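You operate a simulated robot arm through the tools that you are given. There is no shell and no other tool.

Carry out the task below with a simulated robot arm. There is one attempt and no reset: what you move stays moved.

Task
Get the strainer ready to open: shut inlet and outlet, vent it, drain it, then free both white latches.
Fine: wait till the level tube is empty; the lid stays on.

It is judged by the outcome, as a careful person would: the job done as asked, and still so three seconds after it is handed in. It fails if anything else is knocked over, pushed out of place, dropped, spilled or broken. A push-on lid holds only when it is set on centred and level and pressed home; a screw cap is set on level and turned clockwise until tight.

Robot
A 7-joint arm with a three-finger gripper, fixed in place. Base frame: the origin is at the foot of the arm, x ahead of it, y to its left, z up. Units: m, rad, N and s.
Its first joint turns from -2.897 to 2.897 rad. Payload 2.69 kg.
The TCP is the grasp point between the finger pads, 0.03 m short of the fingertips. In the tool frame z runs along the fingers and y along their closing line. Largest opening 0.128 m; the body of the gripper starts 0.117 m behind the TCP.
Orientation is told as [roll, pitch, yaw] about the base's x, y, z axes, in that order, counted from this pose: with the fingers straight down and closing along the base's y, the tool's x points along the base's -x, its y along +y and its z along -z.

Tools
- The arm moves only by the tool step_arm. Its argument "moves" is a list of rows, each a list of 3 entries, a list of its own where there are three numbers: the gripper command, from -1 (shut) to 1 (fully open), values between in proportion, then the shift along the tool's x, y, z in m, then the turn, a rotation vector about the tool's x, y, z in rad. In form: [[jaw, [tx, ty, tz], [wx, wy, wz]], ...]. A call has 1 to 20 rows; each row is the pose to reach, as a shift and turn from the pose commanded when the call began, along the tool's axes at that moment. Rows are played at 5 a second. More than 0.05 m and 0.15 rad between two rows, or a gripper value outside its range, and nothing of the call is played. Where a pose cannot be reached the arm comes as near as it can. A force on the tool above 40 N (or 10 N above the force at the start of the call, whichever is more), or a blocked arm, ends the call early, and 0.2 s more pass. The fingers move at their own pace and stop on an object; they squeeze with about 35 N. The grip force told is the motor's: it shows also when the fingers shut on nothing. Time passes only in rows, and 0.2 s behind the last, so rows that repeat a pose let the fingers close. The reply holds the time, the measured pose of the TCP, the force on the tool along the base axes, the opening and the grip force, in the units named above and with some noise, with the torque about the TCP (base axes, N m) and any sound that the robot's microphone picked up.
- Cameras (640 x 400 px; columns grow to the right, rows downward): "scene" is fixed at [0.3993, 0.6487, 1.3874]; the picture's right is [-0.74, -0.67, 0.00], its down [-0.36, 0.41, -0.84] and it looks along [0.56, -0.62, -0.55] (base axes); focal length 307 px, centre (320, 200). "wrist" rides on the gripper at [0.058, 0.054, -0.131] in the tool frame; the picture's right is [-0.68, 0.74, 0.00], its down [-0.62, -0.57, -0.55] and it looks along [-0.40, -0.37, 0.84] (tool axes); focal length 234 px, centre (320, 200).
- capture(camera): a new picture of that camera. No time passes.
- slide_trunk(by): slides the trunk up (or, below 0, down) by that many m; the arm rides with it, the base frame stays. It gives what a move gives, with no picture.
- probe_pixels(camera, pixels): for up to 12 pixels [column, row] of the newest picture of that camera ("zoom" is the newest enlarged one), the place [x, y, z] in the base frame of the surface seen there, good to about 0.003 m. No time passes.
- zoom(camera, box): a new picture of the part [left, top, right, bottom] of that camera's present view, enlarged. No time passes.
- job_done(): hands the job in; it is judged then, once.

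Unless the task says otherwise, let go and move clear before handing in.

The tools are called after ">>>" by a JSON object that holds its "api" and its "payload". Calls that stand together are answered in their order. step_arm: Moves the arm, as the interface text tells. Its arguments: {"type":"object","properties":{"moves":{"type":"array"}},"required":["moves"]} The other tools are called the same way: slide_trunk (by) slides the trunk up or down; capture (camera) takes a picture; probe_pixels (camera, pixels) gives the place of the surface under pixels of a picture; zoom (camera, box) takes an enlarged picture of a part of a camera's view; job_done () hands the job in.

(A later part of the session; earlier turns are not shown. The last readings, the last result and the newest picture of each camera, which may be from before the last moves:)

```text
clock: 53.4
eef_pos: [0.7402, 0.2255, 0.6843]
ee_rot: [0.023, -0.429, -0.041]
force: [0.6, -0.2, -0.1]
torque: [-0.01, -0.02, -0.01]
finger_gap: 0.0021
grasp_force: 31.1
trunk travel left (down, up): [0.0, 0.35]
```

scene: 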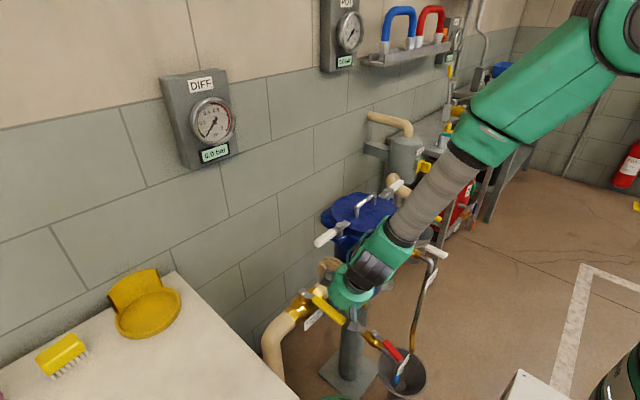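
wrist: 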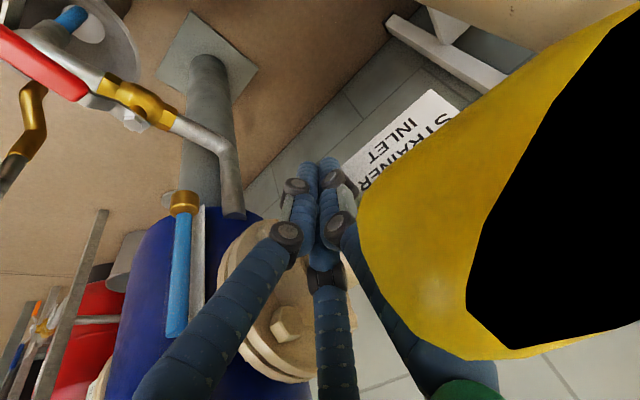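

Contact is gone and the arm follows properly. I'll continue backing out along the tool axis in small rows.

>>> {"api": "step_arm", "payload": {"moves": [[-1, [0, -0.002, -0.012], [0, 0, 0]], [-1, [0, -0.004, -0.024], [0, 0, 0]], [-1, [0, -0.004, -0.036], [0, 0, 0]], [-1, [0, -0.004, -0.048], [0, 0, 0]]]}}

>>> {"api": "zoom", "payload": {"camera": "scene", "box": [260, 200, 430, 360]}}

```text
clock: 54.4
eef_pos: [0.7189, 0.2193, 0.7275]
ee_rot: [0.024, -0.427, -0.042]
force: [0.4, -0.5, -0.9]
torque: [-0.07, 0.01, 0.04]
finger_gap: 0.0023
grasp_force: 31.6
trunk travel left (down, up): [0.0, 0.35]
```

```text
2.50 times, centred on (345, 280) of scene
```

zoom: 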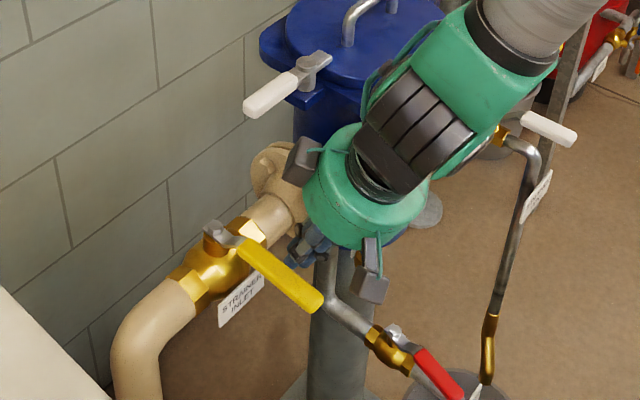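

The fingers are coming clear of the inlet lever. I'll keep backing out along the tool axis.

>>> {"api": "step_arm", "payload": {"moves": [[-1, [0, 0, -0.02], [0, 0, 0]], [-1, [0, 0, -0.04], [0, 0, 0]], [-1, [0, 0, -0.06], [0, 0, 0]], [-1, [0, 0, -0.08], [0, 0, 0]], [-1, [0, 0, -0.1], [0, 0, 0]]]}}

>>> {"api": "capture", "payload": {"camera": "scene"}}

>>> {"api": "capture", "payload": {"camera": "wrist"}}

```text
clock: 55.6
eef_pos: [0.6787, 0.2199, 0.8171]
ee_rot: [0.024, -0.428, -0.042]
force: [-0.1, -0.4, -0.7]
torque: [-0.01, 0.03, 0.02]
finger_gap: 0.002
grasp_force: 31.4
trunk travel left (down, up): [0.0, 0.35]
```

```text
taken
```

scene: 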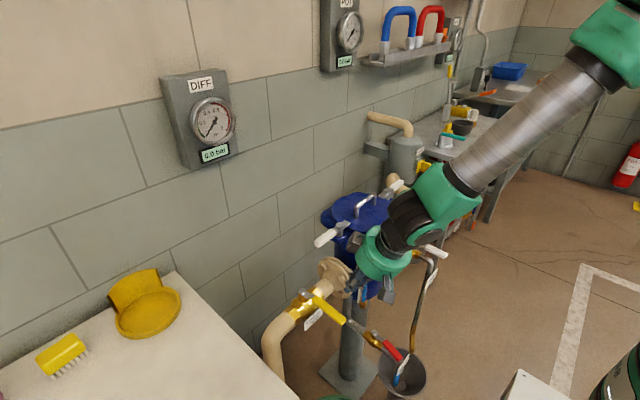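

```text
taken
```

wrist: 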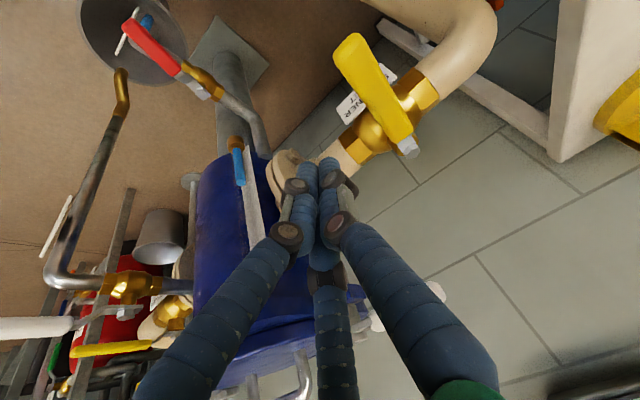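

The hand is free and the level tube is low now (blue stub at wrist (240,165)). I'll check the inlet lever's angle after the bump.

>>> {"api": "probe_pixels", "payload": {"camera": "wrist", "pixels": [[347, 50], [360, 75], [375, 100], [390, 122], [408, 147], [155, 45], [175, 70], [190, 88]]}}

>>> {"api": "zoom", "payload": {"camera": "wrist", "box": [80, 0, 300, 200]}}

>>> {"api": "zoom", "payload": {"camera": "wrist", "box": [280, 20, 460, 180]}}

```text
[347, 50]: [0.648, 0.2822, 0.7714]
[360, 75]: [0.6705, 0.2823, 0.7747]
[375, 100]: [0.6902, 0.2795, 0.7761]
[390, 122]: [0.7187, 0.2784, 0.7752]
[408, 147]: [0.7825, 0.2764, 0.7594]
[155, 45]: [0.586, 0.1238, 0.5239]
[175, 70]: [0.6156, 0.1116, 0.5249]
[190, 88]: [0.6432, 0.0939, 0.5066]
```

```text
2.00 times, centred on (190, 100) of wrist
```

zoom: 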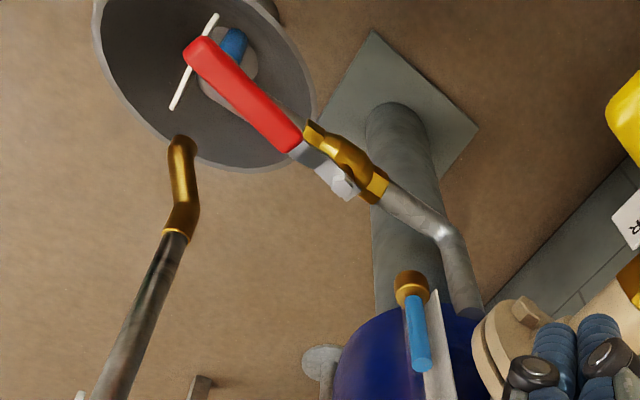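

```text
2.50 times, centred on (370, 100) of wrist
```

zoom: 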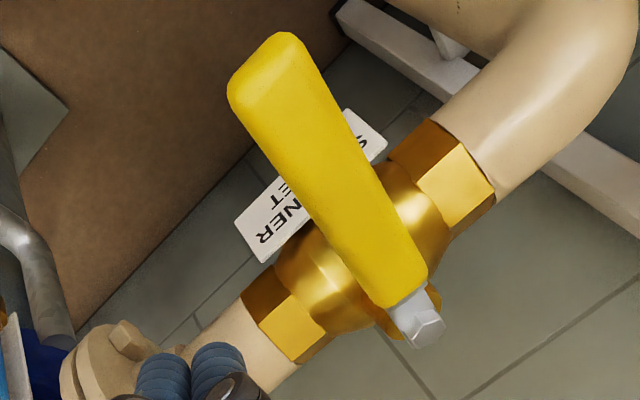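

The inlet lever is still square across the pipe (y≈0.28 along its length), and the drain lever is at about 75° with water flowing. I'll move back to open space and straighten the tool.

>>> {"api": "step_arm", "payload": {"moves": [[-1, [0.0123, -0.004, -0.0348], [0, 0, 0]], [-1, [0.0246, -0.008, -0.0696], [0, 0, 0]], [-1, [0.0369, -0.012, -0.1044], [0, 0, 0]], [-1, [0.0492, -0.016, -0.1392], [0, 0, 0]], [-1, [0.0613, -0.02, -0.1741], [0, 0, 0]], [-1, [0.0613, -0.02, -0.1741], [0, 0, 0]]]}}

>>> {"api": "capture", "payload": {"camera": "scene"}}

```text
clock: 57.0
eef_pos: [0.5506, 0.2015, 0.9509]
ee_rot: [0.025, -0.427, -0.043]
force: [0.2, -0.8, 0.9]
torque: [0.02, 0.0, 0.02]
finger_gap: 0.0019
grasp_force: 31.4
trunk travel left (down, up): [0.0, 0.35]
```

```text
taken
```

scene: 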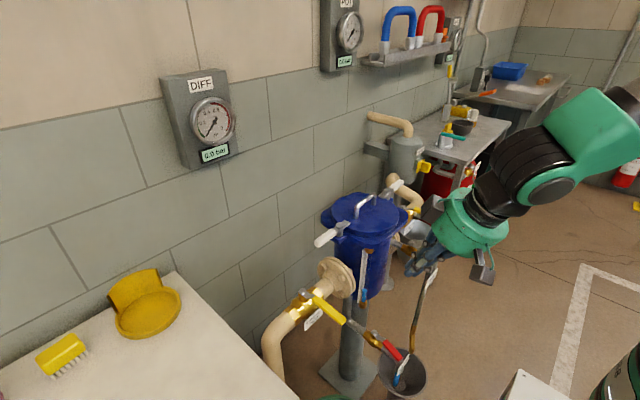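

The hand is in open space at (0.551, 0.202, 0.951). I'll restore the -0.785 tilt that worked before, so I can push the lever's last degrees closer to its pivot where the arm can reach.

>>> {"api": "step_arm", "payload": {"moves": [[-1, [0, 0, 0], [0.001, -0.09, -0.012]], [-1, [0, 0, 0], [0.002, -0.18, -0.025]], [-1, [0, 0, 0], [0.004, -0.27, -0.037]], [-1, [0, 0, 0], [0.005, -0.358, -0.05]], [-1, [0, 0, 0], [0.005, -0.358, -0.05]]]}}

>>> {"api": "capture", "payload": {"camera": "scene"}}

>>> {"api": "capture", "payload": {"camera": "wrist"}}

```text
clock: 58.2
eef_pos: [0.5487, 0.2008, 0.9515]
ee_rot: [-0.014, -0.787, 0.014]
force: [-0.1, -0.8, 0.3]
torque: [-0.01, 0.02, 0.0]
finger_gap: 0.002
grasp_force: 31.6
trunk travel left (down, up): [0.0, 0.35]
```

```text
taken
```

scene: 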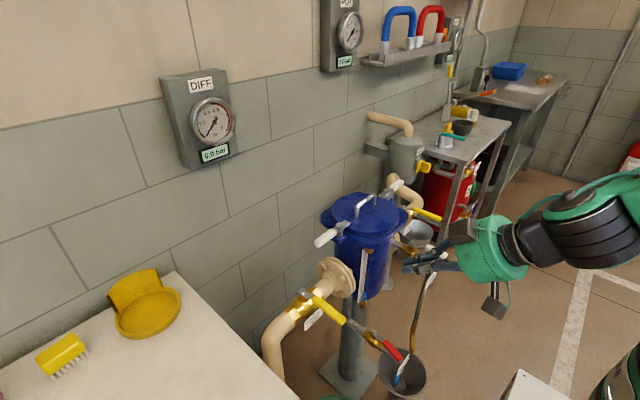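

```text
taken
```

wrist: 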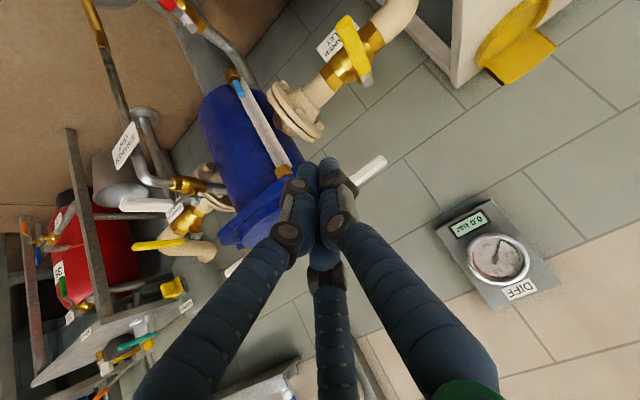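

The level tube looks nearly empty in this view, at (240,85). I'll zoom in on it and the spout.

>>> {"api": "zoom", "payload": {"camera": "scene", "box": [335, 230, 395, 310]}}

>>> {"api": "zoom", "payload": {"camera": "scene", "box": [340, 310, 440, 390]}}

>>> {"api": "probe_pixels", "payload": {"camera": "zoom", "pixels": [[310, 215], [280, 190], [255, 170], [235, 150], [215, 130]]}}

```text
5.00 times, centred on (365, 270) of scene
```

zoom: 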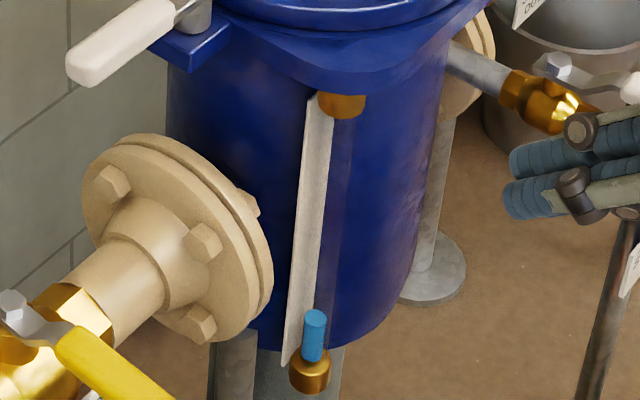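

```text
5.00 times, centred on (390, 350) of scene
```

zoom: 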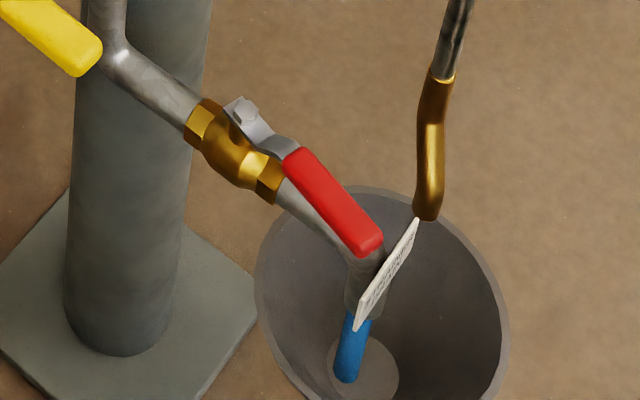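

```text
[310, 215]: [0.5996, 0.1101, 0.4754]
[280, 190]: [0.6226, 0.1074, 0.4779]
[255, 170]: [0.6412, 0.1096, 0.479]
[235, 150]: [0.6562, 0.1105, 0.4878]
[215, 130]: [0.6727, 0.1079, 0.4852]
```

About 15% remains in the tube and water is still running. The drain lever is well open but not fully against its stop. I'll go back along the path that was reachable before, in short calls.

>>> {"api": "step_arm", "payload": {"moves": [[-1, [0.0364, -0.002, 0.0198], [0, 0, 0]], [-1, [0.0727, -0.004, 0.0396], [0, 0, 0]], [-1, [0.1091, -0.006, 0.0593], [0, 0, 0]], [-1, [0.1454, -0.008, 0.0791], [0, 0, 0]], [-1, [0.1818, -0.01, 0.0989], [0, 0, 0]], [-1, [0.1818, -0.01, 0.0989], [0, 0, 0]]]}}

>>> {"api": "capture", "payload": {"camera": "scene"}}

```text
clock: 59.6
eef_pos: [0.4921, 0.1889, 0.7516]
ee_rot: [-0.016, -0.788, 0.015]
force: [-0.2, -0.3, 0.9]
torque: [0.01, -0.01, -0.02]
finger_gap: 0.0023
grasp_force: 31.1
trunk travel left (down, up): [0.0, 0.35]
```

```text
taken
```

scene: 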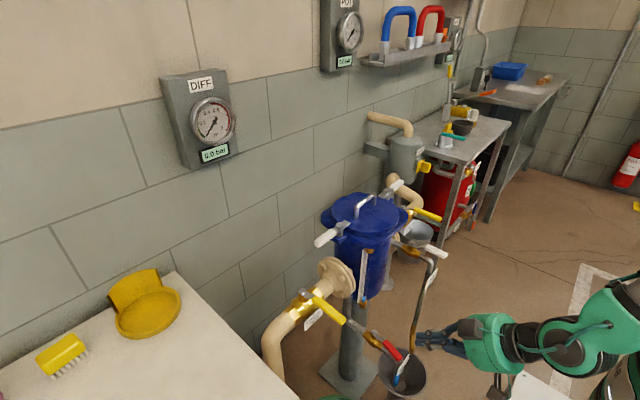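

The arm is in the same good pose as before. I'll advance to beside the lever on its +y side, with clearance, in short rows.

>>> {"api": "step_arm", "payload": {"moves": [[-1, [0.0026, -0.002, 0.041], [0, 0, 0]], [-1, [0.0052, -0.004, 0.082], [0, 0, 0]], [-1, [0.0078, -0.006, 0.123], [0, 0, 0]], [-1, [0.0103, -0.008, 0.1637], [0, 0, 0]], [-1, [0.0103, -0.008, 0.1637], [0, 0, 0]]]}}

>>> {"api": "step_arm", "payload": {"moves": [[-1, [0, 0, 0.02], [0, 0, 0]], [-1, [0, 0, 0.04], [0, 0, 0]], [-1, [0, 0, 0.055], [0, 0, 0]], [-1, [0, 0, 0.055], [0, 0, 0]]]}}

>>> {"api": "capture", "payload": {"camera": "wrist"}}

```text
clock: 60.8
eef_pos: [0.6002, 0.1796, 0.6299]
ee_rot: [-0.015, -0.789, 0.016]
force: [-0.1, 1.3, 0.3]
torque: [0.02, -0.02, 0.02]
finger_gap: 0.0019
grasp_force: 30.9
trunk travel left (down, up): [0.0, 0.35]
```

```text
clock: 61.8
eef_pos: [0.6386, 0.1807, 0.591]
ee_rot: [-0.014, -0.786, 0.016]
force: [0.3, 0.0, 0.0]
torque: [0.03, 0.03, 0.01]
finger_gap: 0.0021
grasp_force: 31.6
trunk travel left (down, up): [0.0, 0.35]
```

```text
taken
```

wrist: 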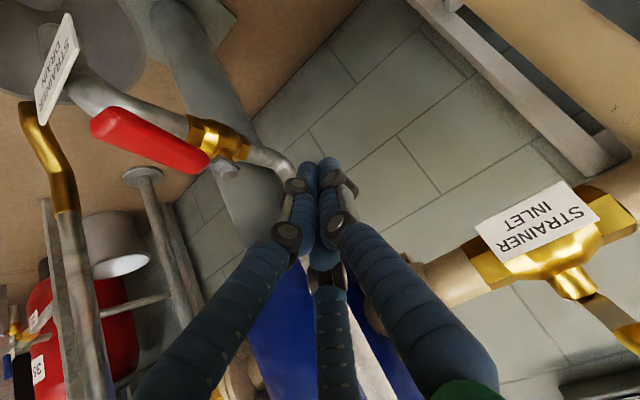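

The spout has stopped running. I'll lower to beside the lever at about (0.610, 0.178, 0.54).

>>> {"api": "step_arm", "payload": {"moves": [[-1, [0.02, -0.001, 0.006], [0, 0, 0]], [-1, [0.04, -0.002, 0.011], [0, 0, 0]], [-1, [0.0563, -0.003, 0.0158], [0, 0, 0]], [-1, [0.0563, -0.003, 0.0158], [0, 0, 0]]]}}

>>> {"api": "capture", "payload": {"camera": "wrist"}}

>>> {"api": "zoom", "payload": {"camera": "scene", "box": [310, 240, 450, 400]}}

```text
clock: 62.8
eef_pos: [0.6126, 0.1765, 0.5394]
ee_rot: [-0.014, -0.788, 0.015]
force: [-0.4, -0.6, -0.1]
torque: [0.01, 0.0, -0.03]
finger_gap: 0.0021
grasp_force: 31.4
trunk travel left (down, up): [0.0, 0.35]
```

```text
taken
```

wrist: 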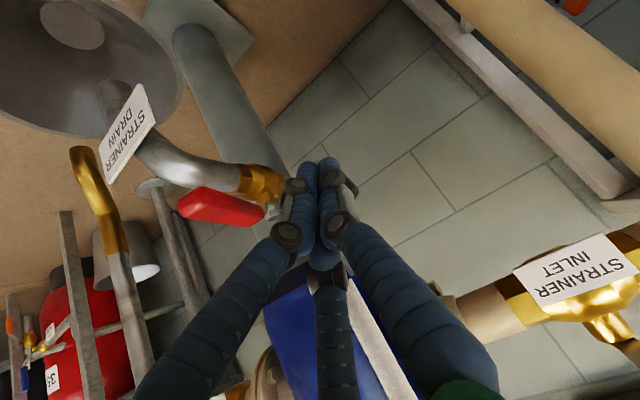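

```text
2.50 times, centred on (380, 320) of scene
```

zoom: 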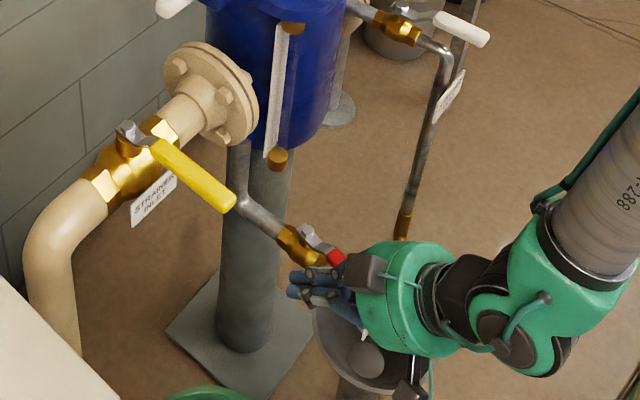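

The tube shows no blue now (zoom (285,95)). I'll push the red lever toward -y in small rows to seat it fully open.

>>> {"api": "step_arm", "payload": {"moves": [[-1, [0, -0.01, 0], [0, 0, 0]], [-1, [0, -0.02, 0], [0, 0, 0]], [-1, [0, -0.028, 0], [0, 0, 0]], [-1, [0, -0.033, 0], [0, 0, 0]], [-1, [0, -0.038, 0], [0, 0, 0]]]}}

>>> {"api": "capture", "payload": {"camera": "wrist"}}

```text
clock: 64.0
eef_pos: [0.614, 0.1418, 0.5429]
ee_rot: [-0.031, -0.781, 0.024]
force: [-0.2, 0.2, -0.4]
torque: [0.02, -0.01, 0.0]
finger_gap: 0.0022
grasp_force: 31.3
out of reach, approached as far as the arm can: row 4, 5
trunk travel left (down, up): [0.0, 0.35]
```

```text
taken
```

wrist: 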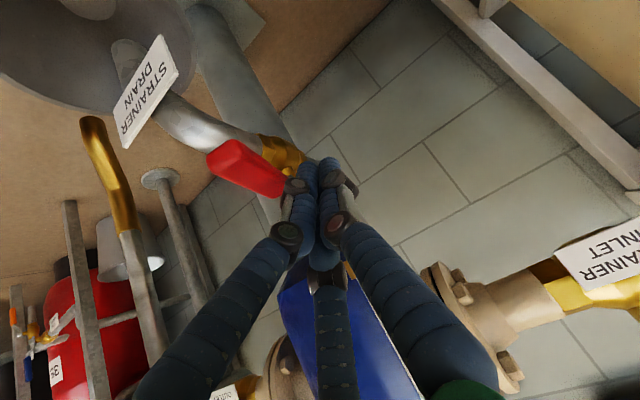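

The arm is at a reach limit again just before contact at y≈0.142. I'll back off to +y, raise slightly and reduce the tilt to about -0.5 in a short call, checking each result.

>>> {"api": "step_arm", "payload": {"moves": [[-1, [-0.007, 0.02, -0.007], [0, 0, 0]], [-1, [-0.021, 0.035, -0.021], [0, 0, 0]], [-1, [-0.028, 0.035, -0.028], [0, 0.1, 0]]]}}

```text
clock: 64.8
eef_pos: [0.6139, 0.1763, 0.5822]
ee_rot: [-0.013, -0.686, 0.016]
force: [0.1, 0.5, 0.3]
torque: [0.03, -0.02, 0.01]
finger_gap: 0.0022
grasp_force: 31.1
trunk travel left (down, up): [0.0, 0.35]
```

>>> {"api": "step_arm", "payload": {"moves": [[-1, [0, 0, 0], [0, 0.1, 0]], [-1, [0, 0, 0], [0, 0.19, 0]]]}}

```text
clock: 65.4
eef_pos: [0.6137, 0.1772, 0.5826]
ee_rot: [-0.01, -0.496, 0.01]
force: [-1.1, 0.6, 0.4]
torque: [0.01, -0.01, 0.01]
finger_gap: 0.0021
grasp_force: 31.2
trunk travel left (down, up): [0.0, 0.35]
```

Reachable at pitch -0.496. I'll descend in 1 cm rows, watching for any reach warning.

>>> {"api": "step_arm", "payload": {"moves": [[-1, [0.0075, 0, 0.0066], [0, 0, 0]], [-1, [0.015, 0, 0.0133], [0, 0, 0]]]}}

```text
clock: 66.0
eef_pos: [0.607, 0.1778, 0.5638]
ee_rot: [-0.01, -0.497, 0.012]
force: [0.1, -1.0, -0.1]
torque: [0.0, 0.02, 0.01]
finger_gap: 0.0021
grasp_force: 31.6
trunk travel left (down, up): [0.0, 0.35]
```

>>> {"api": "step_arm", "payload": {"moves": [[-1, [0.0075, 0, 0.0066], [0, 0, 0]], [-1, [0.015, 0, 0.0133], [0, 0, 0]]]}}

```text
clock: 66.6
eef_pos: [0.5996, 0.1751, 0.5436]
ee_rot: [-0.013, -0.495, 0.012]
force: [0.5, 0.6, 0.4]
torque: [0.03, 0.0, 0.02]
finger_gap: 0.0022
grasp_force: 31.3
trunk travel left (down, up): [0.0, 0.35]
```

The reduced tilt works at (0.600, 0.175, 0.544). I'll go slightly lower, then push toward -y.

>>> {"api": "step_arm", "payload": {"moves": [[-1, [0.0038, -0.005, 0.007], [0, 0, 0]], [-1, [0.0038, -0.013, 0.007], [0, 0, 0]], [-1, [0.0038, -0.021, 0.007], [0, 0, 0]]]}}

>>> {"api": "capture", "payload": {"camera": "wrist"}}

```text
clock: 67.4
eef_pos: [0.6002, 0.1538, 0.5362]
ee_rot: [-0.012, -0.495, 0.01]
force: [-0.4, 0.2, 0.1]
torque: [0.04, -0.01, 0.01]
finger_gap: 0.0021
grasp_force: 31.4
trunk travel left (down, up): [0.0, 0.35]
```

```text
taken
```

wrist: 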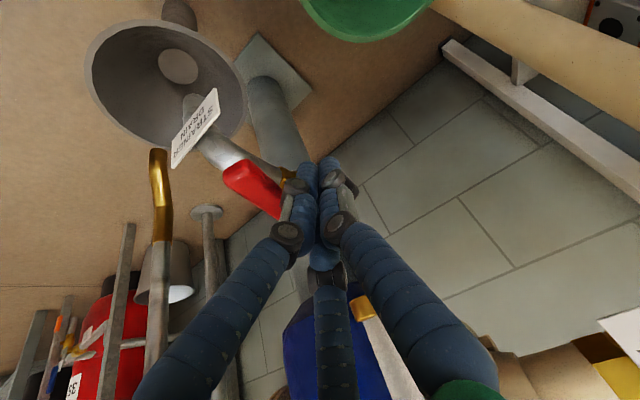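

Aligned beside the lever with no reach warning. I'll keep pushing in 4–5 mm rows.

>>> {"api": "step_arm", "payload": {"moves": [[-1, [0, -0.005, 0], [0, 0, 0]], [-1, [0, -0.01, 0], [0, 0, 0]], [-1, [0, -0.014, 0], [0, 0, 0]]]}}

>>> {"api": "capture", "payload": {"camera": "wrist"}}

>>> {"api": "probe_pixels", "payload": {"camera": "wrist", "pixels": [[240, 165], [250, 180], [265, 195], [275, 210], [225, 165]]}}

```text
clock: 68.2
eef_pos: [0.5994, 0.1409, 0.5354]
ee_rot: [-0.012, -0.497, 0.01]
force: [-0.2, 0.1, 0.6]
torque: [0.01, 0.01, 0.01]
finger_gap: 0.0022
grasp_force: 32.0
trunk travel left (down, up): [0.0, 0.35]
```

```text
taken
```

wrist: 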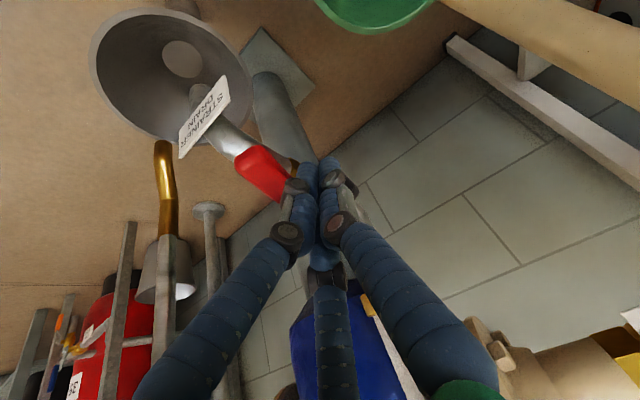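

```text
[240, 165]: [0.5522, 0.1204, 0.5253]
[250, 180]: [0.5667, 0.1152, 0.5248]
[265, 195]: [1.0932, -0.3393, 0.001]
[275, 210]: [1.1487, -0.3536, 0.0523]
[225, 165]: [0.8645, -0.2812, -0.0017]
```

Still free with no warning, and the lever is moving. I'll push a little more to find the stop.

>>> {"api": "step_arm", "payload": {"moves": [[-1, [0, -0.004, 0], [0, 0, 0]], [-1, [0, -0.008, 0], [0, 0, 0]]]}}

>>> {"api": "capture", "payload": {"camera": "wrist"}}

>>> {"api": "zoom", "payload": {"camera": "wrist", "box": [180, 100, 360, 240]}}

```text
clock: 68.8
eef_pos: [0.6002, 0.1337, 0.5358]
ee_rot: [-0.011, -0.496, 0.012]
force: [0.7, 0.6, -0.6]
torque: [0.03, 0.01, -0.01]
finger_gap: 0.0022
grasp_force: 31.5
trunk travel left (down, up): [0.0, 0.35]
```

```text
taken
```

wrist: 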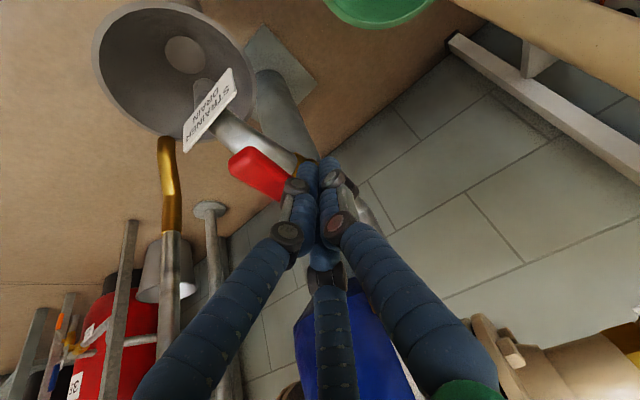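

```text
2.86 times, centred on (270, 170) of wrist
```

zoom: 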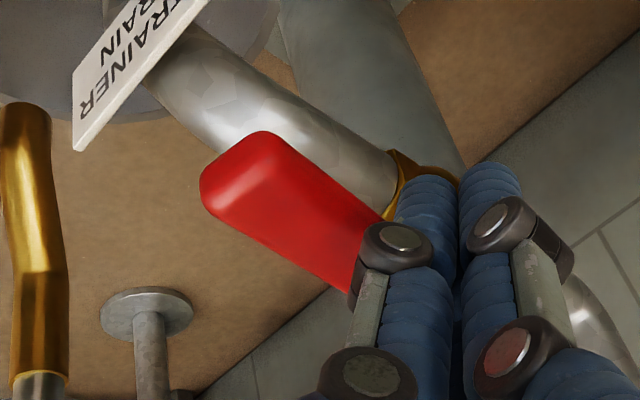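

>>> {"api": "probe_pixels", "payload": {"camera": "zoom", "pixels": [[220, 185], [260, 150], [270, 200], [300, 220], [330, 240], [350, 250]]}}

>>> {"api": "step_arm", "payload": {"moves": [[-1, [0, -0.003, 0], [0, 0, 0]], [-1, [0, -0.006, 0], [0, 0, 0]]]}}

```text
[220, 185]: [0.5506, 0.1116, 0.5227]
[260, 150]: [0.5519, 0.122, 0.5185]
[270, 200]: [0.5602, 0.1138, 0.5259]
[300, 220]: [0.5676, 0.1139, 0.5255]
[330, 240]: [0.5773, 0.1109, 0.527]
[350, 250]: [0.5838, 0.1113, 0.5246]
```

```text
clock: 69.4
eef_pos: [0.6001, 0.1275, 0.5359]
ee_rot: [-0.011, -0.495, 0.012]
force: [-0.5, 0.7, 0.5]
torque: [-0.01, -0.01, -0.03]
finger_gap: 0.0023
grasp_force: 31.6
trunk travel left (down, up): [0.0, 0.35]
```

The lever is at about 86–90°. I'll add a couple of millimetres to feel the stop.

>>> {"api": "step_arm", "payload": {"moves": [[-1, [0, -0.003, 0], [0, 0, 0]], [-1, [0, -0.003, 0], [0, 0, 0]]]}}

>>> {"api": "zoom", "payload": {"camera": "wrist", "box": [180, 100, 360, 240]}}

>>> {"api": "probe_pixels", "payload": {"camera": "zoom", "pixels": [[220, 185], [260, 150], [270, 200], [300, 220], [330, 240], [350, 250]]}}

```text
clock: 70.0
eef_pos: [0.5999, 0.1241, 0.5364]
ee_rot: [-0.013, -0.496, 0.01]
force: [0.4, 0.2, -0.1]
torque: [0.0, -0.03, 0.01]
finger_gap: 0.0024
grasp_force: 31.5
trunk travel left (down, up): [0.0, 0.35]
```

```text
2.86 times, centred on (270, 170) of wrist
```

zoom: 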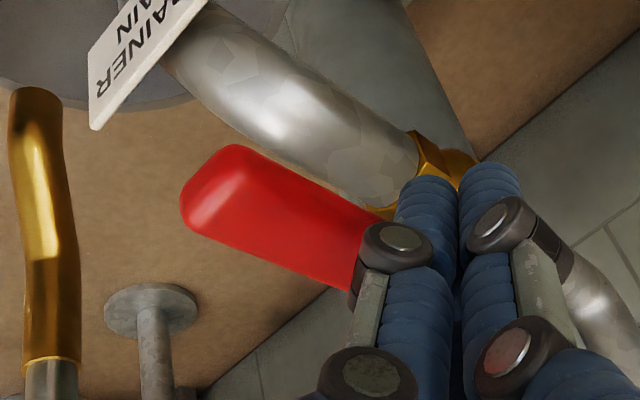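

```text
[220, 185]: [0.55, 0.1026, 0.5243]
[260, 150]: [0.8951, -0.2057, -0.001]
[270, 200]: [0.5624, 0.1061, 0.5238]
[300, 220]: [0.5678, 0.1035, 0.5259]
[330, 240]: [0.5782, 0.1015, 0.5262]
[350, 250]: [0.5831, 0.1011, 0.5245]
```

The red lever now lies along the pipe (y≈0.104). One more 3 mm push to confirm the stop.

>>> {"api": "step_arm", "payload": {"moves": [[-1, [0, -0.002, 0], [0, 0, 0]], [-1, [0, -0.003, 0], [0, 0, 0]]]}}

```text
clock: 70.6
eef_pos: [0.6003, 0.1232, 0.5355]
ee_rot: [-0.013, -0.494, 0.016]
force: [-6.5, 38.6, -0.5]
torque: [0.66, 0.08, 0.25]
finger_gap: 0.0021
grasp_force: 31.3
trunk travel left (down, up): [0.0, 0.35]
```

The drain lever is against its stop (38.6 N), fully open. I'll back off to +y and retreat up along the tool axis into open space.

>>> {"api": "step_arm", "payload": {"moves": [[-1, [0, 0.015, 0], [0, 0, 0]], [-1, [0, 0.03, 0], [0, 0, 0]], [-1, [0, 0.04, -0.02], [0, 0, 0]], [-1, [0, 0.05, -0.05], [0, 0, 0]], [-1, [0, 0.05, -0.09], [0, 0, 0]], [-1, [0, 0.05, -0.13], [0, 0, 0]], [-1, [0, 0.05, -0.17], [0, 0, 0]], [-1, [0, 0.05, -0.21], [0, 0, 0]], [-1, [0, 0.05, -0.25], [0, 0, 0]], [-1, [0, 0.05, -0.25], [0, 0, 0]]]}}

>>> {"api": "capture", "payload": {"camera": "scene"}}

>>> {"api": "zoom", "payload": {"camera": "scene", "box": [330, 230, 430, 390]}}

```text
clock: 72.8
eef_pos: [0.4802, 0.1707, 0.7563]
ee_rot: [-0.013, -0.496, 0.014]
force: [0.6, 0.3, 0.1]
torque: [0.0, 0.0, 0.0]
finger_gap: 0.0023
grasp_force: 31.6
trunk travel left (down, up): [0.0, 0.35]
```

```text
taken
```

scene: 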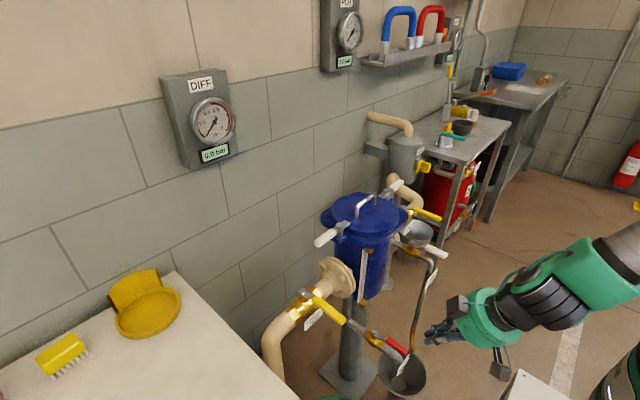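

```text
2.50 times, centred on (380, 310) of scene
```

zoom: 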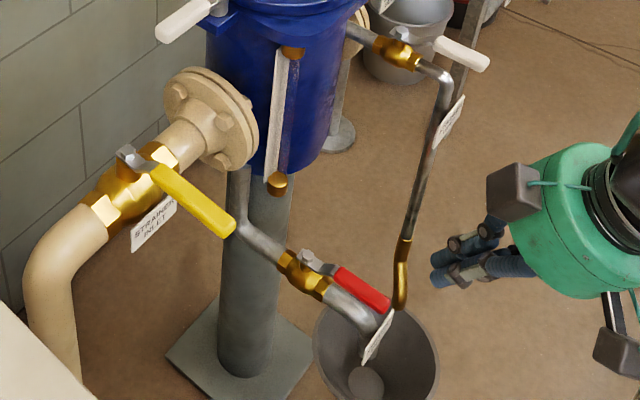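

The level tube is empty, the drain flow has stopped, and the red lever lies along its pipe. I'll raise the trunk back to its original height.

>>> {"api": "slide_trunk", "payload": {"by": 0.15}}

>>> {"api": "zoom", "payload": {"camera": "scene", "box": [330, 230, 400, 310]}}

```text
clock: 74.5
eef_pos: [0.4815, 0.1735, 0.9058]
ee_rot: [-0.013, -0.495, 0.012]
force: [-1.1, 0.2, 0.1]
torque: [0.0, -0.04, -0.04]
finger_gap: 0.0019
grasp_force: 31.6
trunk travel left (down, up): [-0.15, 0.2]
```

```text
5.00 times, centred on (365, 270) of scene
```

zoom: 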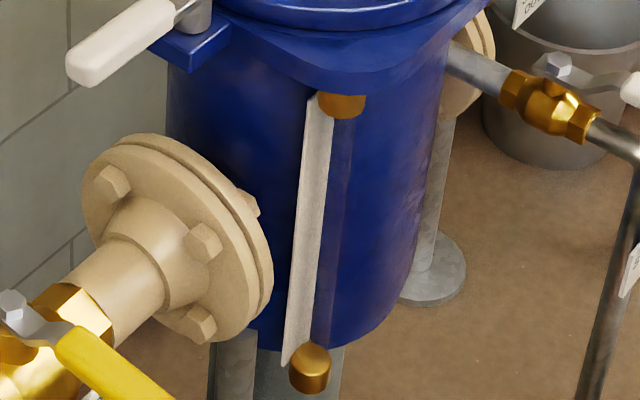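

The tube is confirmed empty in the zoom. I'll straighten the tool to vertical while rising to z≈1.0.

>>> {"api": "step_arm", "payload": {"moves": [[-1, [-0.012, 0, -0.022], [0, 0.12, 0]], [-1, [-0.024, 0, -0.044], [0, 0.25, 0]], [-1, [-0.036, 0, -0.066], [0, 0.37, 0]], [-1, [-0.0475, 0, -0.088], [0, 0.495, 0]], [-1, [-0.0475, 0, -0.088], [0, 0.495, 0]]]}}

>>> {"api": "capture", "payload": {"camera": "wrist"}}

>>> {"api": "zoom", "payload": {"camera": "scene", "box": [250, 250, 370, 350]}}

>>> {"api": "probe_pixels", "payload": {"camera": "zoom", "pixels": [[290, 165], [345, 190], [380, 220], [420, 250], [455, 275]]}}

```text
clock: 75.7
eef_pos: [0.4828, 0.1732, 1.0053]
ee_rot: [-0.009, 0.001, 0.005]
force: [0.8, 1.1, 0.1]
torque: [-0.05, 0.1, 0.01]
finger_gap: 0.0019
grasp_force: 31.6
trunk travel left (down, up): [-0.15, 0.2]
```

```text
taken
```

wrist: 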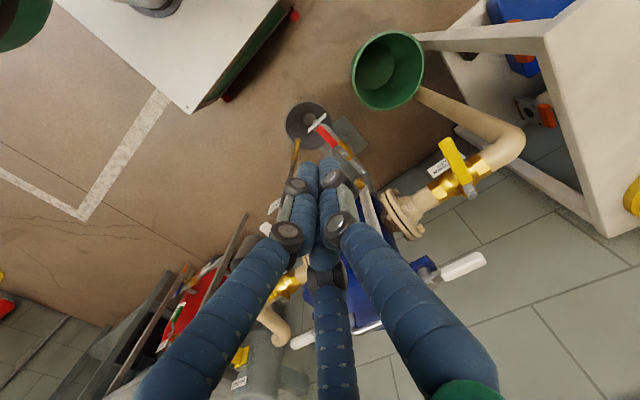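

```text
4.00 times, centred on (310, 300) of scene
```

zoom: 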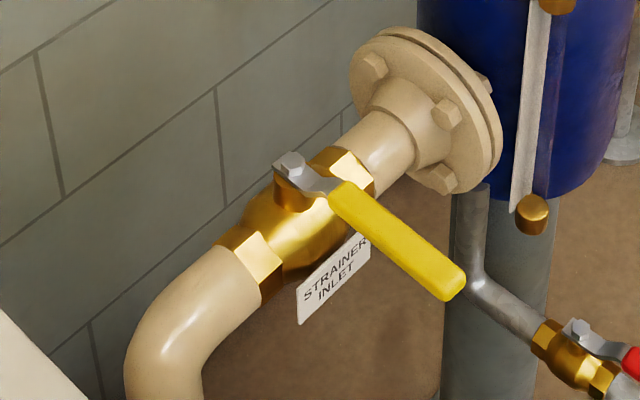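

```text
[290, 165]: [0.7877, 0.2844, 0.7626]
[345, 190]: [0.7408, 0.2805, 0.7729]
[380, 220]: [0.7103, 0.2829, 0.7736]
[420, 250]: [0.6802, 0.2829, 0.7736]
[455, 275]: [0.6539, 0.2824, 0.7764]
```

Compared with before, the inlet lever's tip moved slightly (zoom (470,275) to (465,285), about 2°) in the bump. I'll re-seat it against its stop before touching the latches.

>>> {"api": "step_arm", "payload": {"moves": [[-1, [-0.0345, 0.0287, 0], [0, 0, 0]], [-1, [-0.069, 0.0573, 0], [0, 0, 0]], [-1, [-0.1035, 0.086, 0], [0, 0, 0]], [-1, [-0.138, 0.1147, 0], [0, 0, 0]], [-1, [-0.1725, 0.1433, 0], [0, 0, 0]], [-1, [-0.207, 0.172, 0], [0, 0, 0]], [-1, [-0.207, 0.172, 0.045], [0, 0, 0]], [-1, [-0.207, 0.172, 0.09], [0, 0, 0]], [-1, [-0.207, 0.172, 0.135], [0, 0, 0]], [-1, [-0.207, 0.172, 0.18], [0, 0, 0]], [-1, [-0.207, 0.172, 0.227], [0, 0, 0]], [-1, [-0.207, 0.172, 0.227], [0, 0, 0]]]}}

```text
clock: 78.3
eef_pos: [0.6888, 0.3448, 0.7783]
ee_rot: [-0.009, 0.0, 0.005]
force: [0.3, 0.1, 0.4]
torque: [-0.03, 0.03, 0.01]
finger_gap: 0.0019
grasp_force: 31.3
trunk travel left (down, up): [-0.15, 0.2]
```

In position at (0.689, 0.345, 0.778). I'll push toward -y up to the earlier stop position.

>>> {"api": "step_arm", "payload": {"moves": [[-1, [0, -0.015, 0], [0, 0, 0]], [-1, [0, -0.028, 0], [0, 0, 0]], [-1, [0, -0.035, 0], [0, 0, 0]], [-1, [0, -0.04, 0], [0, 0, 0]], [-1, [0, -0.043, 0], [0, 0, 0]], [-1, [0, -0.043, 0], [0, 0, 0]]]}}

```text
clock: 79.7
eef_pos: [0.6879, 0.3017, 0.7787]
ee_rot: [-0.012, -0.002, 0.005]
force: [-3.6, 20.0, -1.4]
torque: [0.23, -0.04, -0.04]
finger_gap: 0.0021
grasp_force: 31.9
trunk travel left (down, up): [-0.15, 0.2]
```

The inlet lever is seated against its stop (20 N at y=0.302, as before). I'll back off, rise, and inspect the latches closely.

>>> {"api": "step_arm", "payload": {"moves": [[-1, [0, 0.02, 0], [0, 0, 0]], [-1, [0, 0.04, 0], [0, 0, 0]], [-1, [0, 0.04, -0.045], [0, 0, 0]], [-1, [0, 0.04, -0.09], [0, 0, 0]], [-1, [0, 0.04, -0.135], [0, 0, 0]], [-1, [0, 0.04, -0.18], [0, 0, 0]], [-1, [0, 0.04, -0.23], [0, 0, 0]], [-1, [0, 0.04, -0.23], [0, 0, 0]]]}}

>>> {"api": "capture", "payload": {"camera": "wrist"}}

>>> {"api": "zoom", "payload": {"camera": "scene", "box": [305, 210, 365, 260]}}

>>> {"api": "probe_pixels", "payload": {"camera": "zoom", "pixels": [[120, 300], [180, 260], [240, 220], [290, 190], [350, 165], [400, 130], [330, 240], [290, 290], [400, 290], [430, 260], [140, 330], [200, 220]]}}

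```text
clock: 81.5
eef_pos: [0.6883, 0.343, 1.0083]
ee_rot: [-0.011, -0.001, 0.005]
force: [-0.6, -1.3, 0.6]
torque: [0.07, -0.03, 0.0]
finger_gap: 0.0019
grasp_force: 31.2
trunk travel left (down, up): [-0.15, 0.2]
```

```text
taken
```

wrist: 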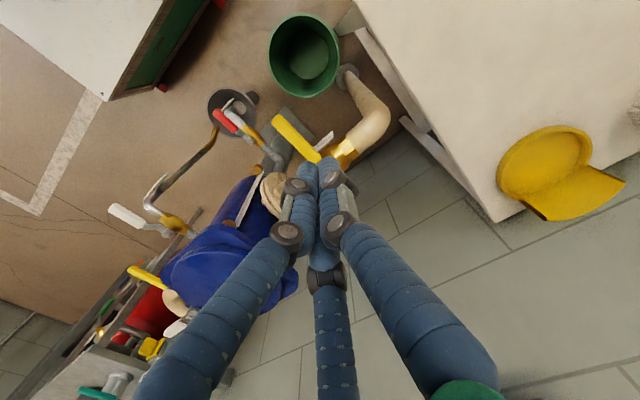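

```text
8.00 times, centred on (335, 235) of scene
```

zoom: 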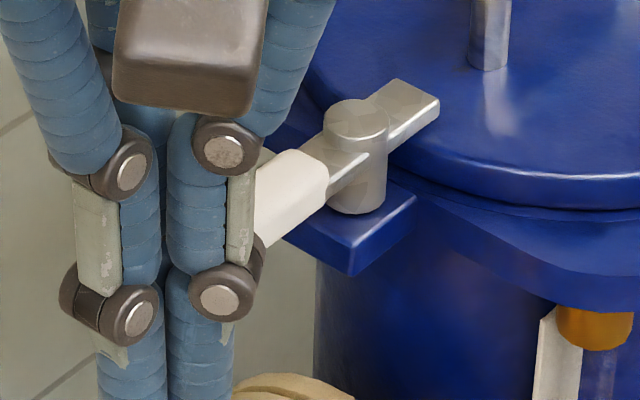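

```text
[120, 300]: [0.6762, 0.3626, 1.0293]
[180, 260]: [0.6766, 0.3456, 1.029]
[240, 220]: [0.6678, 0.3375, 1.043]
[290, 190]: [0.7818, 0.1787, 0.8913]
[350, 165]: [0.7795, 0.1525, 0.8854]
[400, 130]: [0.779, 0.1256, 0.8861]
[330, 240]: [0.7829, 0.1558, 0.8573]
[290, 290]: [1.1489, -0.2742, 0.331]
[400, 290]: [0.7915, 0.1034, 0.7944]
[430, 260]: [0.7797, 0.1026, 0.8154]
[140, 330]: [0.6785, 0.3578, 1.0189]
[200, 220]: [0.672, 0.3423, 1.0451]
```

The left latch is a bar on a vertical post at about (0.787, 0.139), with its tab over the lid rim and its white handle outward along +y. I'll move to the wall side of its handle and descend to z≈0.90.

>>> {"api": "step_arm", "payload": {"moves": [[-1, [-0.0284, -0.0258, 0], [0, 0, 0]], [-1, [-0.0568, -0.0516, 0], [0, 0, 0]], [-1, [-0.0852, -0.0774, 0], [0, 0, 0]], [-1, [-0.1136, -0.1032, 0], [0, 0, 0]], [-1, [-0.142, -0.129, 0], [0, 0, 0]], [-1, [-0.142, -0.129, 0.04], [0, 0, 0]], [-1, [-0.142, -0.129, 0.08], [0, 0, 0]], [-1, [-0.142, -0.129, 0.11], [0, 0, 0]], [-1, [-0.142, -0.129, 0.11], [0, 0, 0]]]}}

>>> {"api": "zoom", "payload": {"camera": "scene", "box": [280, 170, 400, 260]}}

>>> {"api": "capture", "payload": {"camera": "wrist"}}

```text
clock: 83.5
eef_pos: [0.8306, 0.2147, 0.8971]
ee_rot: [-0.01, 0.0, 0.004]
force: [0.0, -0.4, -0.4]
torque: [0.01, 0.05, -0.01]
finger_gap: 0.0018
grasp_force: 31.5
trunk travel left (down, up): [-0.15, 0.2]
```

```text
4.44 times, centred on (340, 215) of scene
```

zoom: 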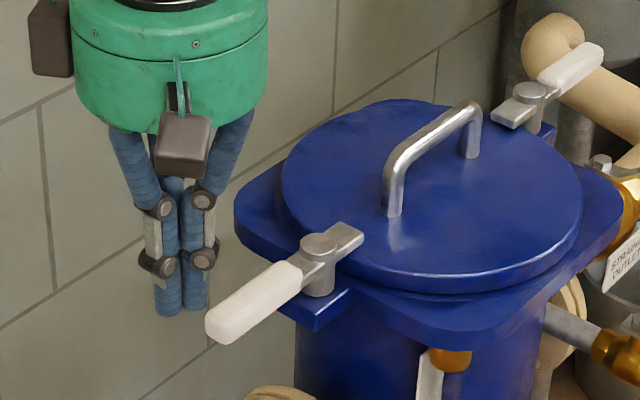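

```text
taken
```

wrist: 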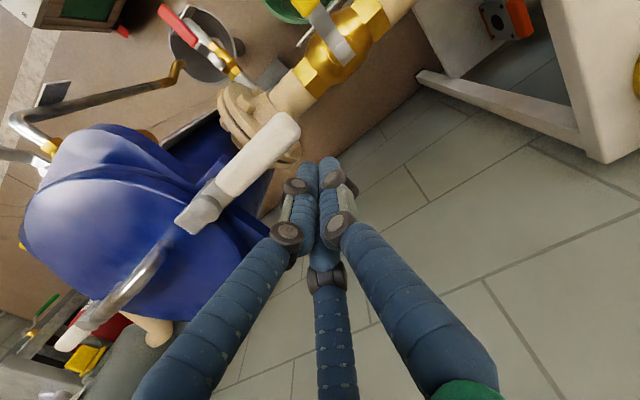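

The finger is beside the left latch handle at its height. I'll nudge toward -x in small rows to test the direction.

>>> {"api": "step_arm", "payload": {"moves": [[-1, [0.01, 0, 0], [0, 0, 0]], [-1, [0.018, 0, 0], [0, 0, 0]], [-1, [0.024, 0, 0], [0, 0, 0]], [-1, [0.029, 0, 0], [0, 0, 0]], [-1, [0.034, 0, 0], [0, 0, 0]]]}}

>>> {"api": "zoom", "payload": {"camera": "scene", "box": [280, 170, 400, 260]}}

```text
clock: 84.7
eef_pos: [0.7958, 0.2142, 0.8992]
ee_rot: [-0.01, -0.002, 0.007]
force: [0.2, -0.7, -0.8]
torque: [0.0, -0.03, 0.0]
finger_gap: 0.0021
grasp_force: 31.5
trunk travel left (down, up): [-0.15, 0.2]
```

```text
4.44 times, centred on (340, 215) of scene
```

zoom: 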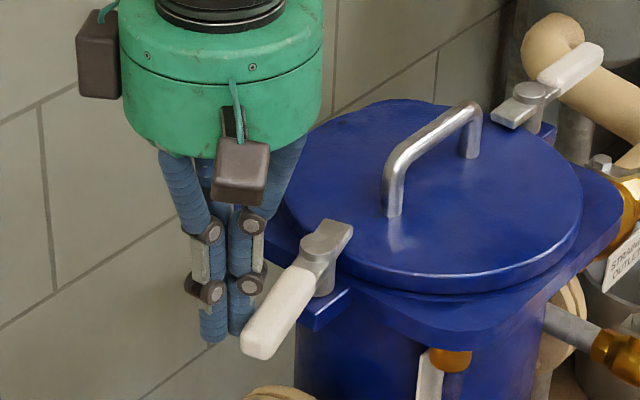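

The latch turns freely with the tab swinging off the lid (zoom (325,240)). I'll continue the arc to about 80°.

>>> {"api": "step_arm", "payload": {"moves": [[-1, [0.0074, 0.0015, 0], [0, 0, 0]], [-1, [0.0148, 0.0031, 0], [0, 0, 0]], [-1, [0.0216, 0.0022, 0], [0, 0, 0]], [-1, [0.0284, 0.0013, 0], [0, 0, 0]], [-1, [0.0349, -0.0008, 0], [0, 0, 0]], [-1, [0.0414, -0.003, 0], [0, 0, 0]], [-1, [0.0475, -0.0062, 0], [0, 0, 0]], [-1, [0.0535, -0.0094, 0], [0, 0, 0]], [-1, [0.0589, -0.0136, 0], [0, 0, 0]], [-1, [0.0643, -0.0178, 0], [0, 0, 0]], [-1, [0.0689, -0.0228, 0], [0, 0, 0]], [-1, [0.0734, -0.0279, 0], [0, 0, 0]], [-1, [0.0771, -0.0337, 0], [0, 0, 0]], [-1, [0.0807, -0.0395, 0], [0, 0, 0]], [-1, [0.0807, -0.0395, 0], [0, 0, 0]]]}}

>>> {"api": "zoom", "payload": {"camera": "scene", "box": [280, 170, 400, 260]}}

>>> {"api": "capture", "payload": {"camera": "wrist"}}

```text
clock: 87.9
eef_pos: [0.7145, 0.1748, 0.8993]
ee_rot: [-0.011, 0.0, 0.004]
force: [0.3, -0.5, 1.1]
torque: [-0.02, 0.02, -0.01]
finger_gap: 0.0022
grasp_force: 31.5
trunk travel left (down, up): [-0.15, 0.2]
```

```text
4.44 times, centred on (340, 215) of scene
```

zoom: 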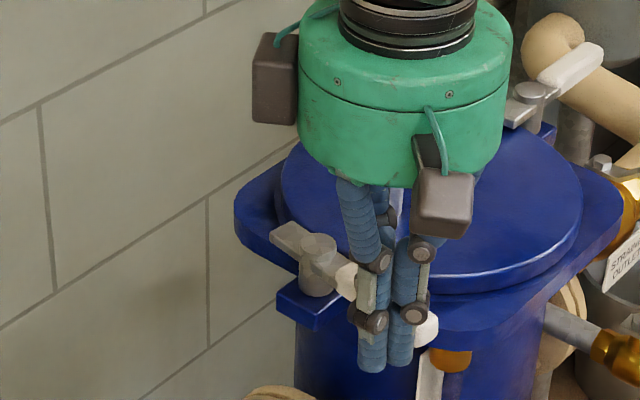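

```text
taken
```

wrist: 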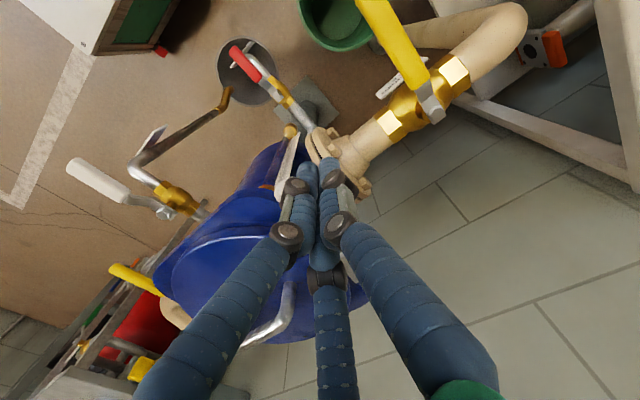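

The left latch is past 75°, and its tab (zoom (295,240)) is off the lid. I'll push the last bit to its stop.

>>> {"api": "step_arm", "payload": {"moves": [[-1, [0.002, -0.004, 0], [0, 0, 0]], [-1, [0.003, -0.008, 0], [0, 0, 0]], [-1, [0.003, -0.012, 0], [0, 0, 0]], [-1, [0.003, -0.012, 0], [0, 0, 0]]]}}

>>> {"api": "zoom", "payload": {"camera": "scene", "box": [280, 170, 400, 260]}}

```text
clock: 88.9
eef_pos: [0.7129, 0.1635, 0.8993]
ee_rot: [-0.011, -0.002, 0.004]
force: [0.0, 0.3, 0.2]
torque: [0.02, -0.01, -0.03]
finger_gap: 0.002
grasp_force: 31.6
trunk travel left (down, up): [-0.15, 0.2]
```

```text
4.44 times, centred on (340, 215) of scene
```

zoom: 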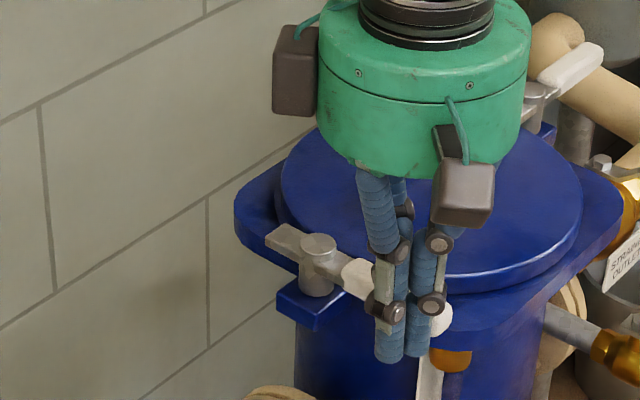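

No resistance yet, and the bar is close to tangential to the lid. I'll push a few more millimetres to find the stop.

>>> {"api": "step_arm", "payload": {"moves": [[-1, [0, -0.003, 0], [0, 0, 0]], [-1, [0, -0.005, 0], [0, 0, 0]]]}}

>>> {"api": "zoom", "payload": {"camera": "scene", "box": [310, 200, 370, 260]}}

>>> {"api": "probe_pixels", "payload": {"camera": "zoom", "pixels": [[150, 170], [190, 190], [240, 190], [330, 240], [440, 330], [150, 140], [200, 150]]}}

```text
clock: 89.5
eef_pos: [0.7123, 0.1607, 0.8993]
ee_rot: [-0.01, -0.001, 0.006]
force: [-2.8, 30.7, -2.1]
torque: [0.48, 0.08, 0.08]
finger_gap: 0.0018
grasp_force: 31.6
trunk travel left (down, up): [-0.15, 0.2]
```

```text
6.67 times, centred on (340, 230) of scene
```

zoom: 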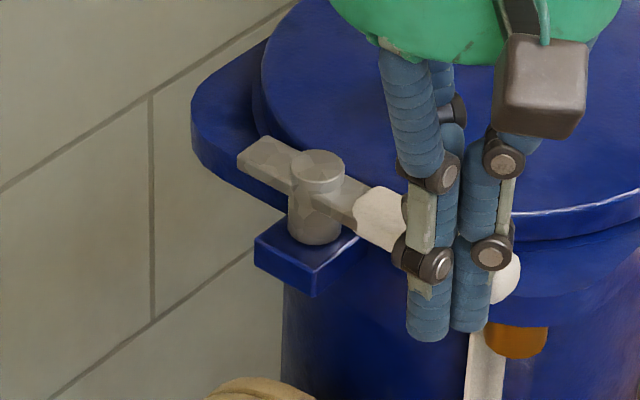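

```text
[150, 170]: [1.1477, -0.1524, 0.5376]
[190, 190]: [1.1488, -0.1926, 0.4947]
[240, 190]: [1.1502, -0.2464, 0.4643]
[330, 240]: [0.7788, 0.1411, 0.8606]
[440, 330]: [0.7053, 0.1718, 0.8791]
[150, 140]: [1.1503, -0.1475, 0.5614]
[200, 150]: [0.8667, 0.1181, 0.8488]
```

The left latch hits its stop at 30.7 N with the bar tangential and its tab clear of the lid. I'll back off, rise, and cross over to the wall side of the right latch.

>>> {"api": "step_arm", "payload": {"moves": [[-1, [0, 0.015, 0], [0, 0, 0]], [-1, [0, 0.03, 0], [0, 0, 0]], [-1, [0, 0.03, -0.045], [0, 0, 0]], [-1, [0, 0.03, -0.09], [0, 0, 0]], [-1, [0, 0.03, -0.12], [0, 0, 0]], [-1, [-0.0131, -0.01, -0.12], [0, 0, 0]], [-1, [-0.0262, -0.05, -0.12], [0, 0, 0]], [-1, [-0.0393, -0.09, -0.12], [0, 0, 0]], [-1, [-0.0524, -0.13, -0.12], [0, 0, 0]], [-1, [-0.0655, -0.17, -0.12], [0, 0, 0]], [-1, [-0.0786, -0.21, -0.12], [0, 0, 0]], [-1, [-0.0917, -0.25, -0.12], [0, 0, 0]], [-1, [-0.1048, -0.29, -0.12], [0, 0, 0]], [-1, [-0.118, -0.331, -0.12], [0, 0, 0]], [-1, [-0.118, -0.331, -0.12], [0, 0, 0]]]}}

>>> {"api": "capture", "payload": {"camera": "scene"}}

>>> {"api": "capture", "payload": {"camera": "wrist"}}

```text
clock: 92.7
eef_pos: [0.8338, -0.1728, 1.0223]
ee_rot: [-0.009, -0.001, 0.005]
force: [0.7, -1.0, 0.4]
torque: [0.09, 0.01, -0.01]
finger_gap: 0.0018
grasp_force: 31.5
trunk travel left (down, up): [-0.15, 0.2]
```

```text
taken
```

scene: 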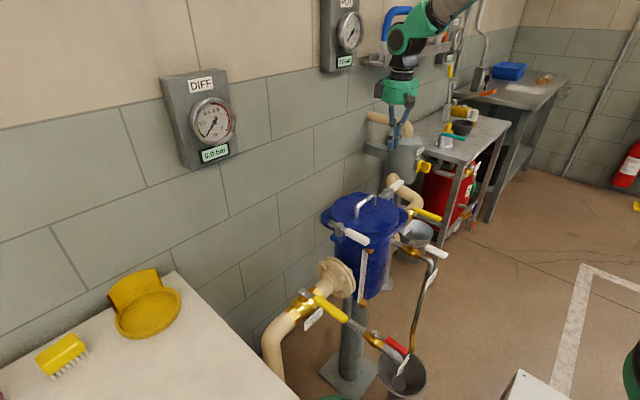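

```text
taken
```

wrist: 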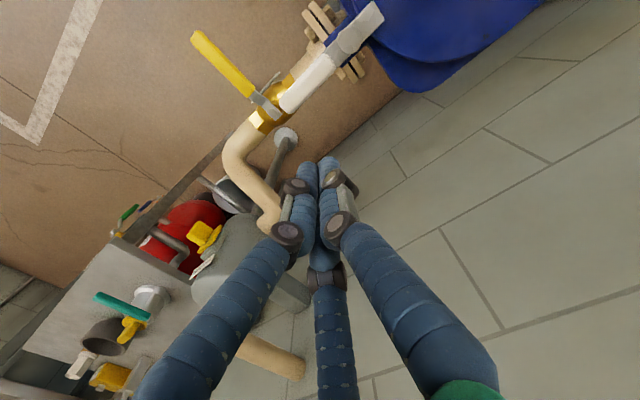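

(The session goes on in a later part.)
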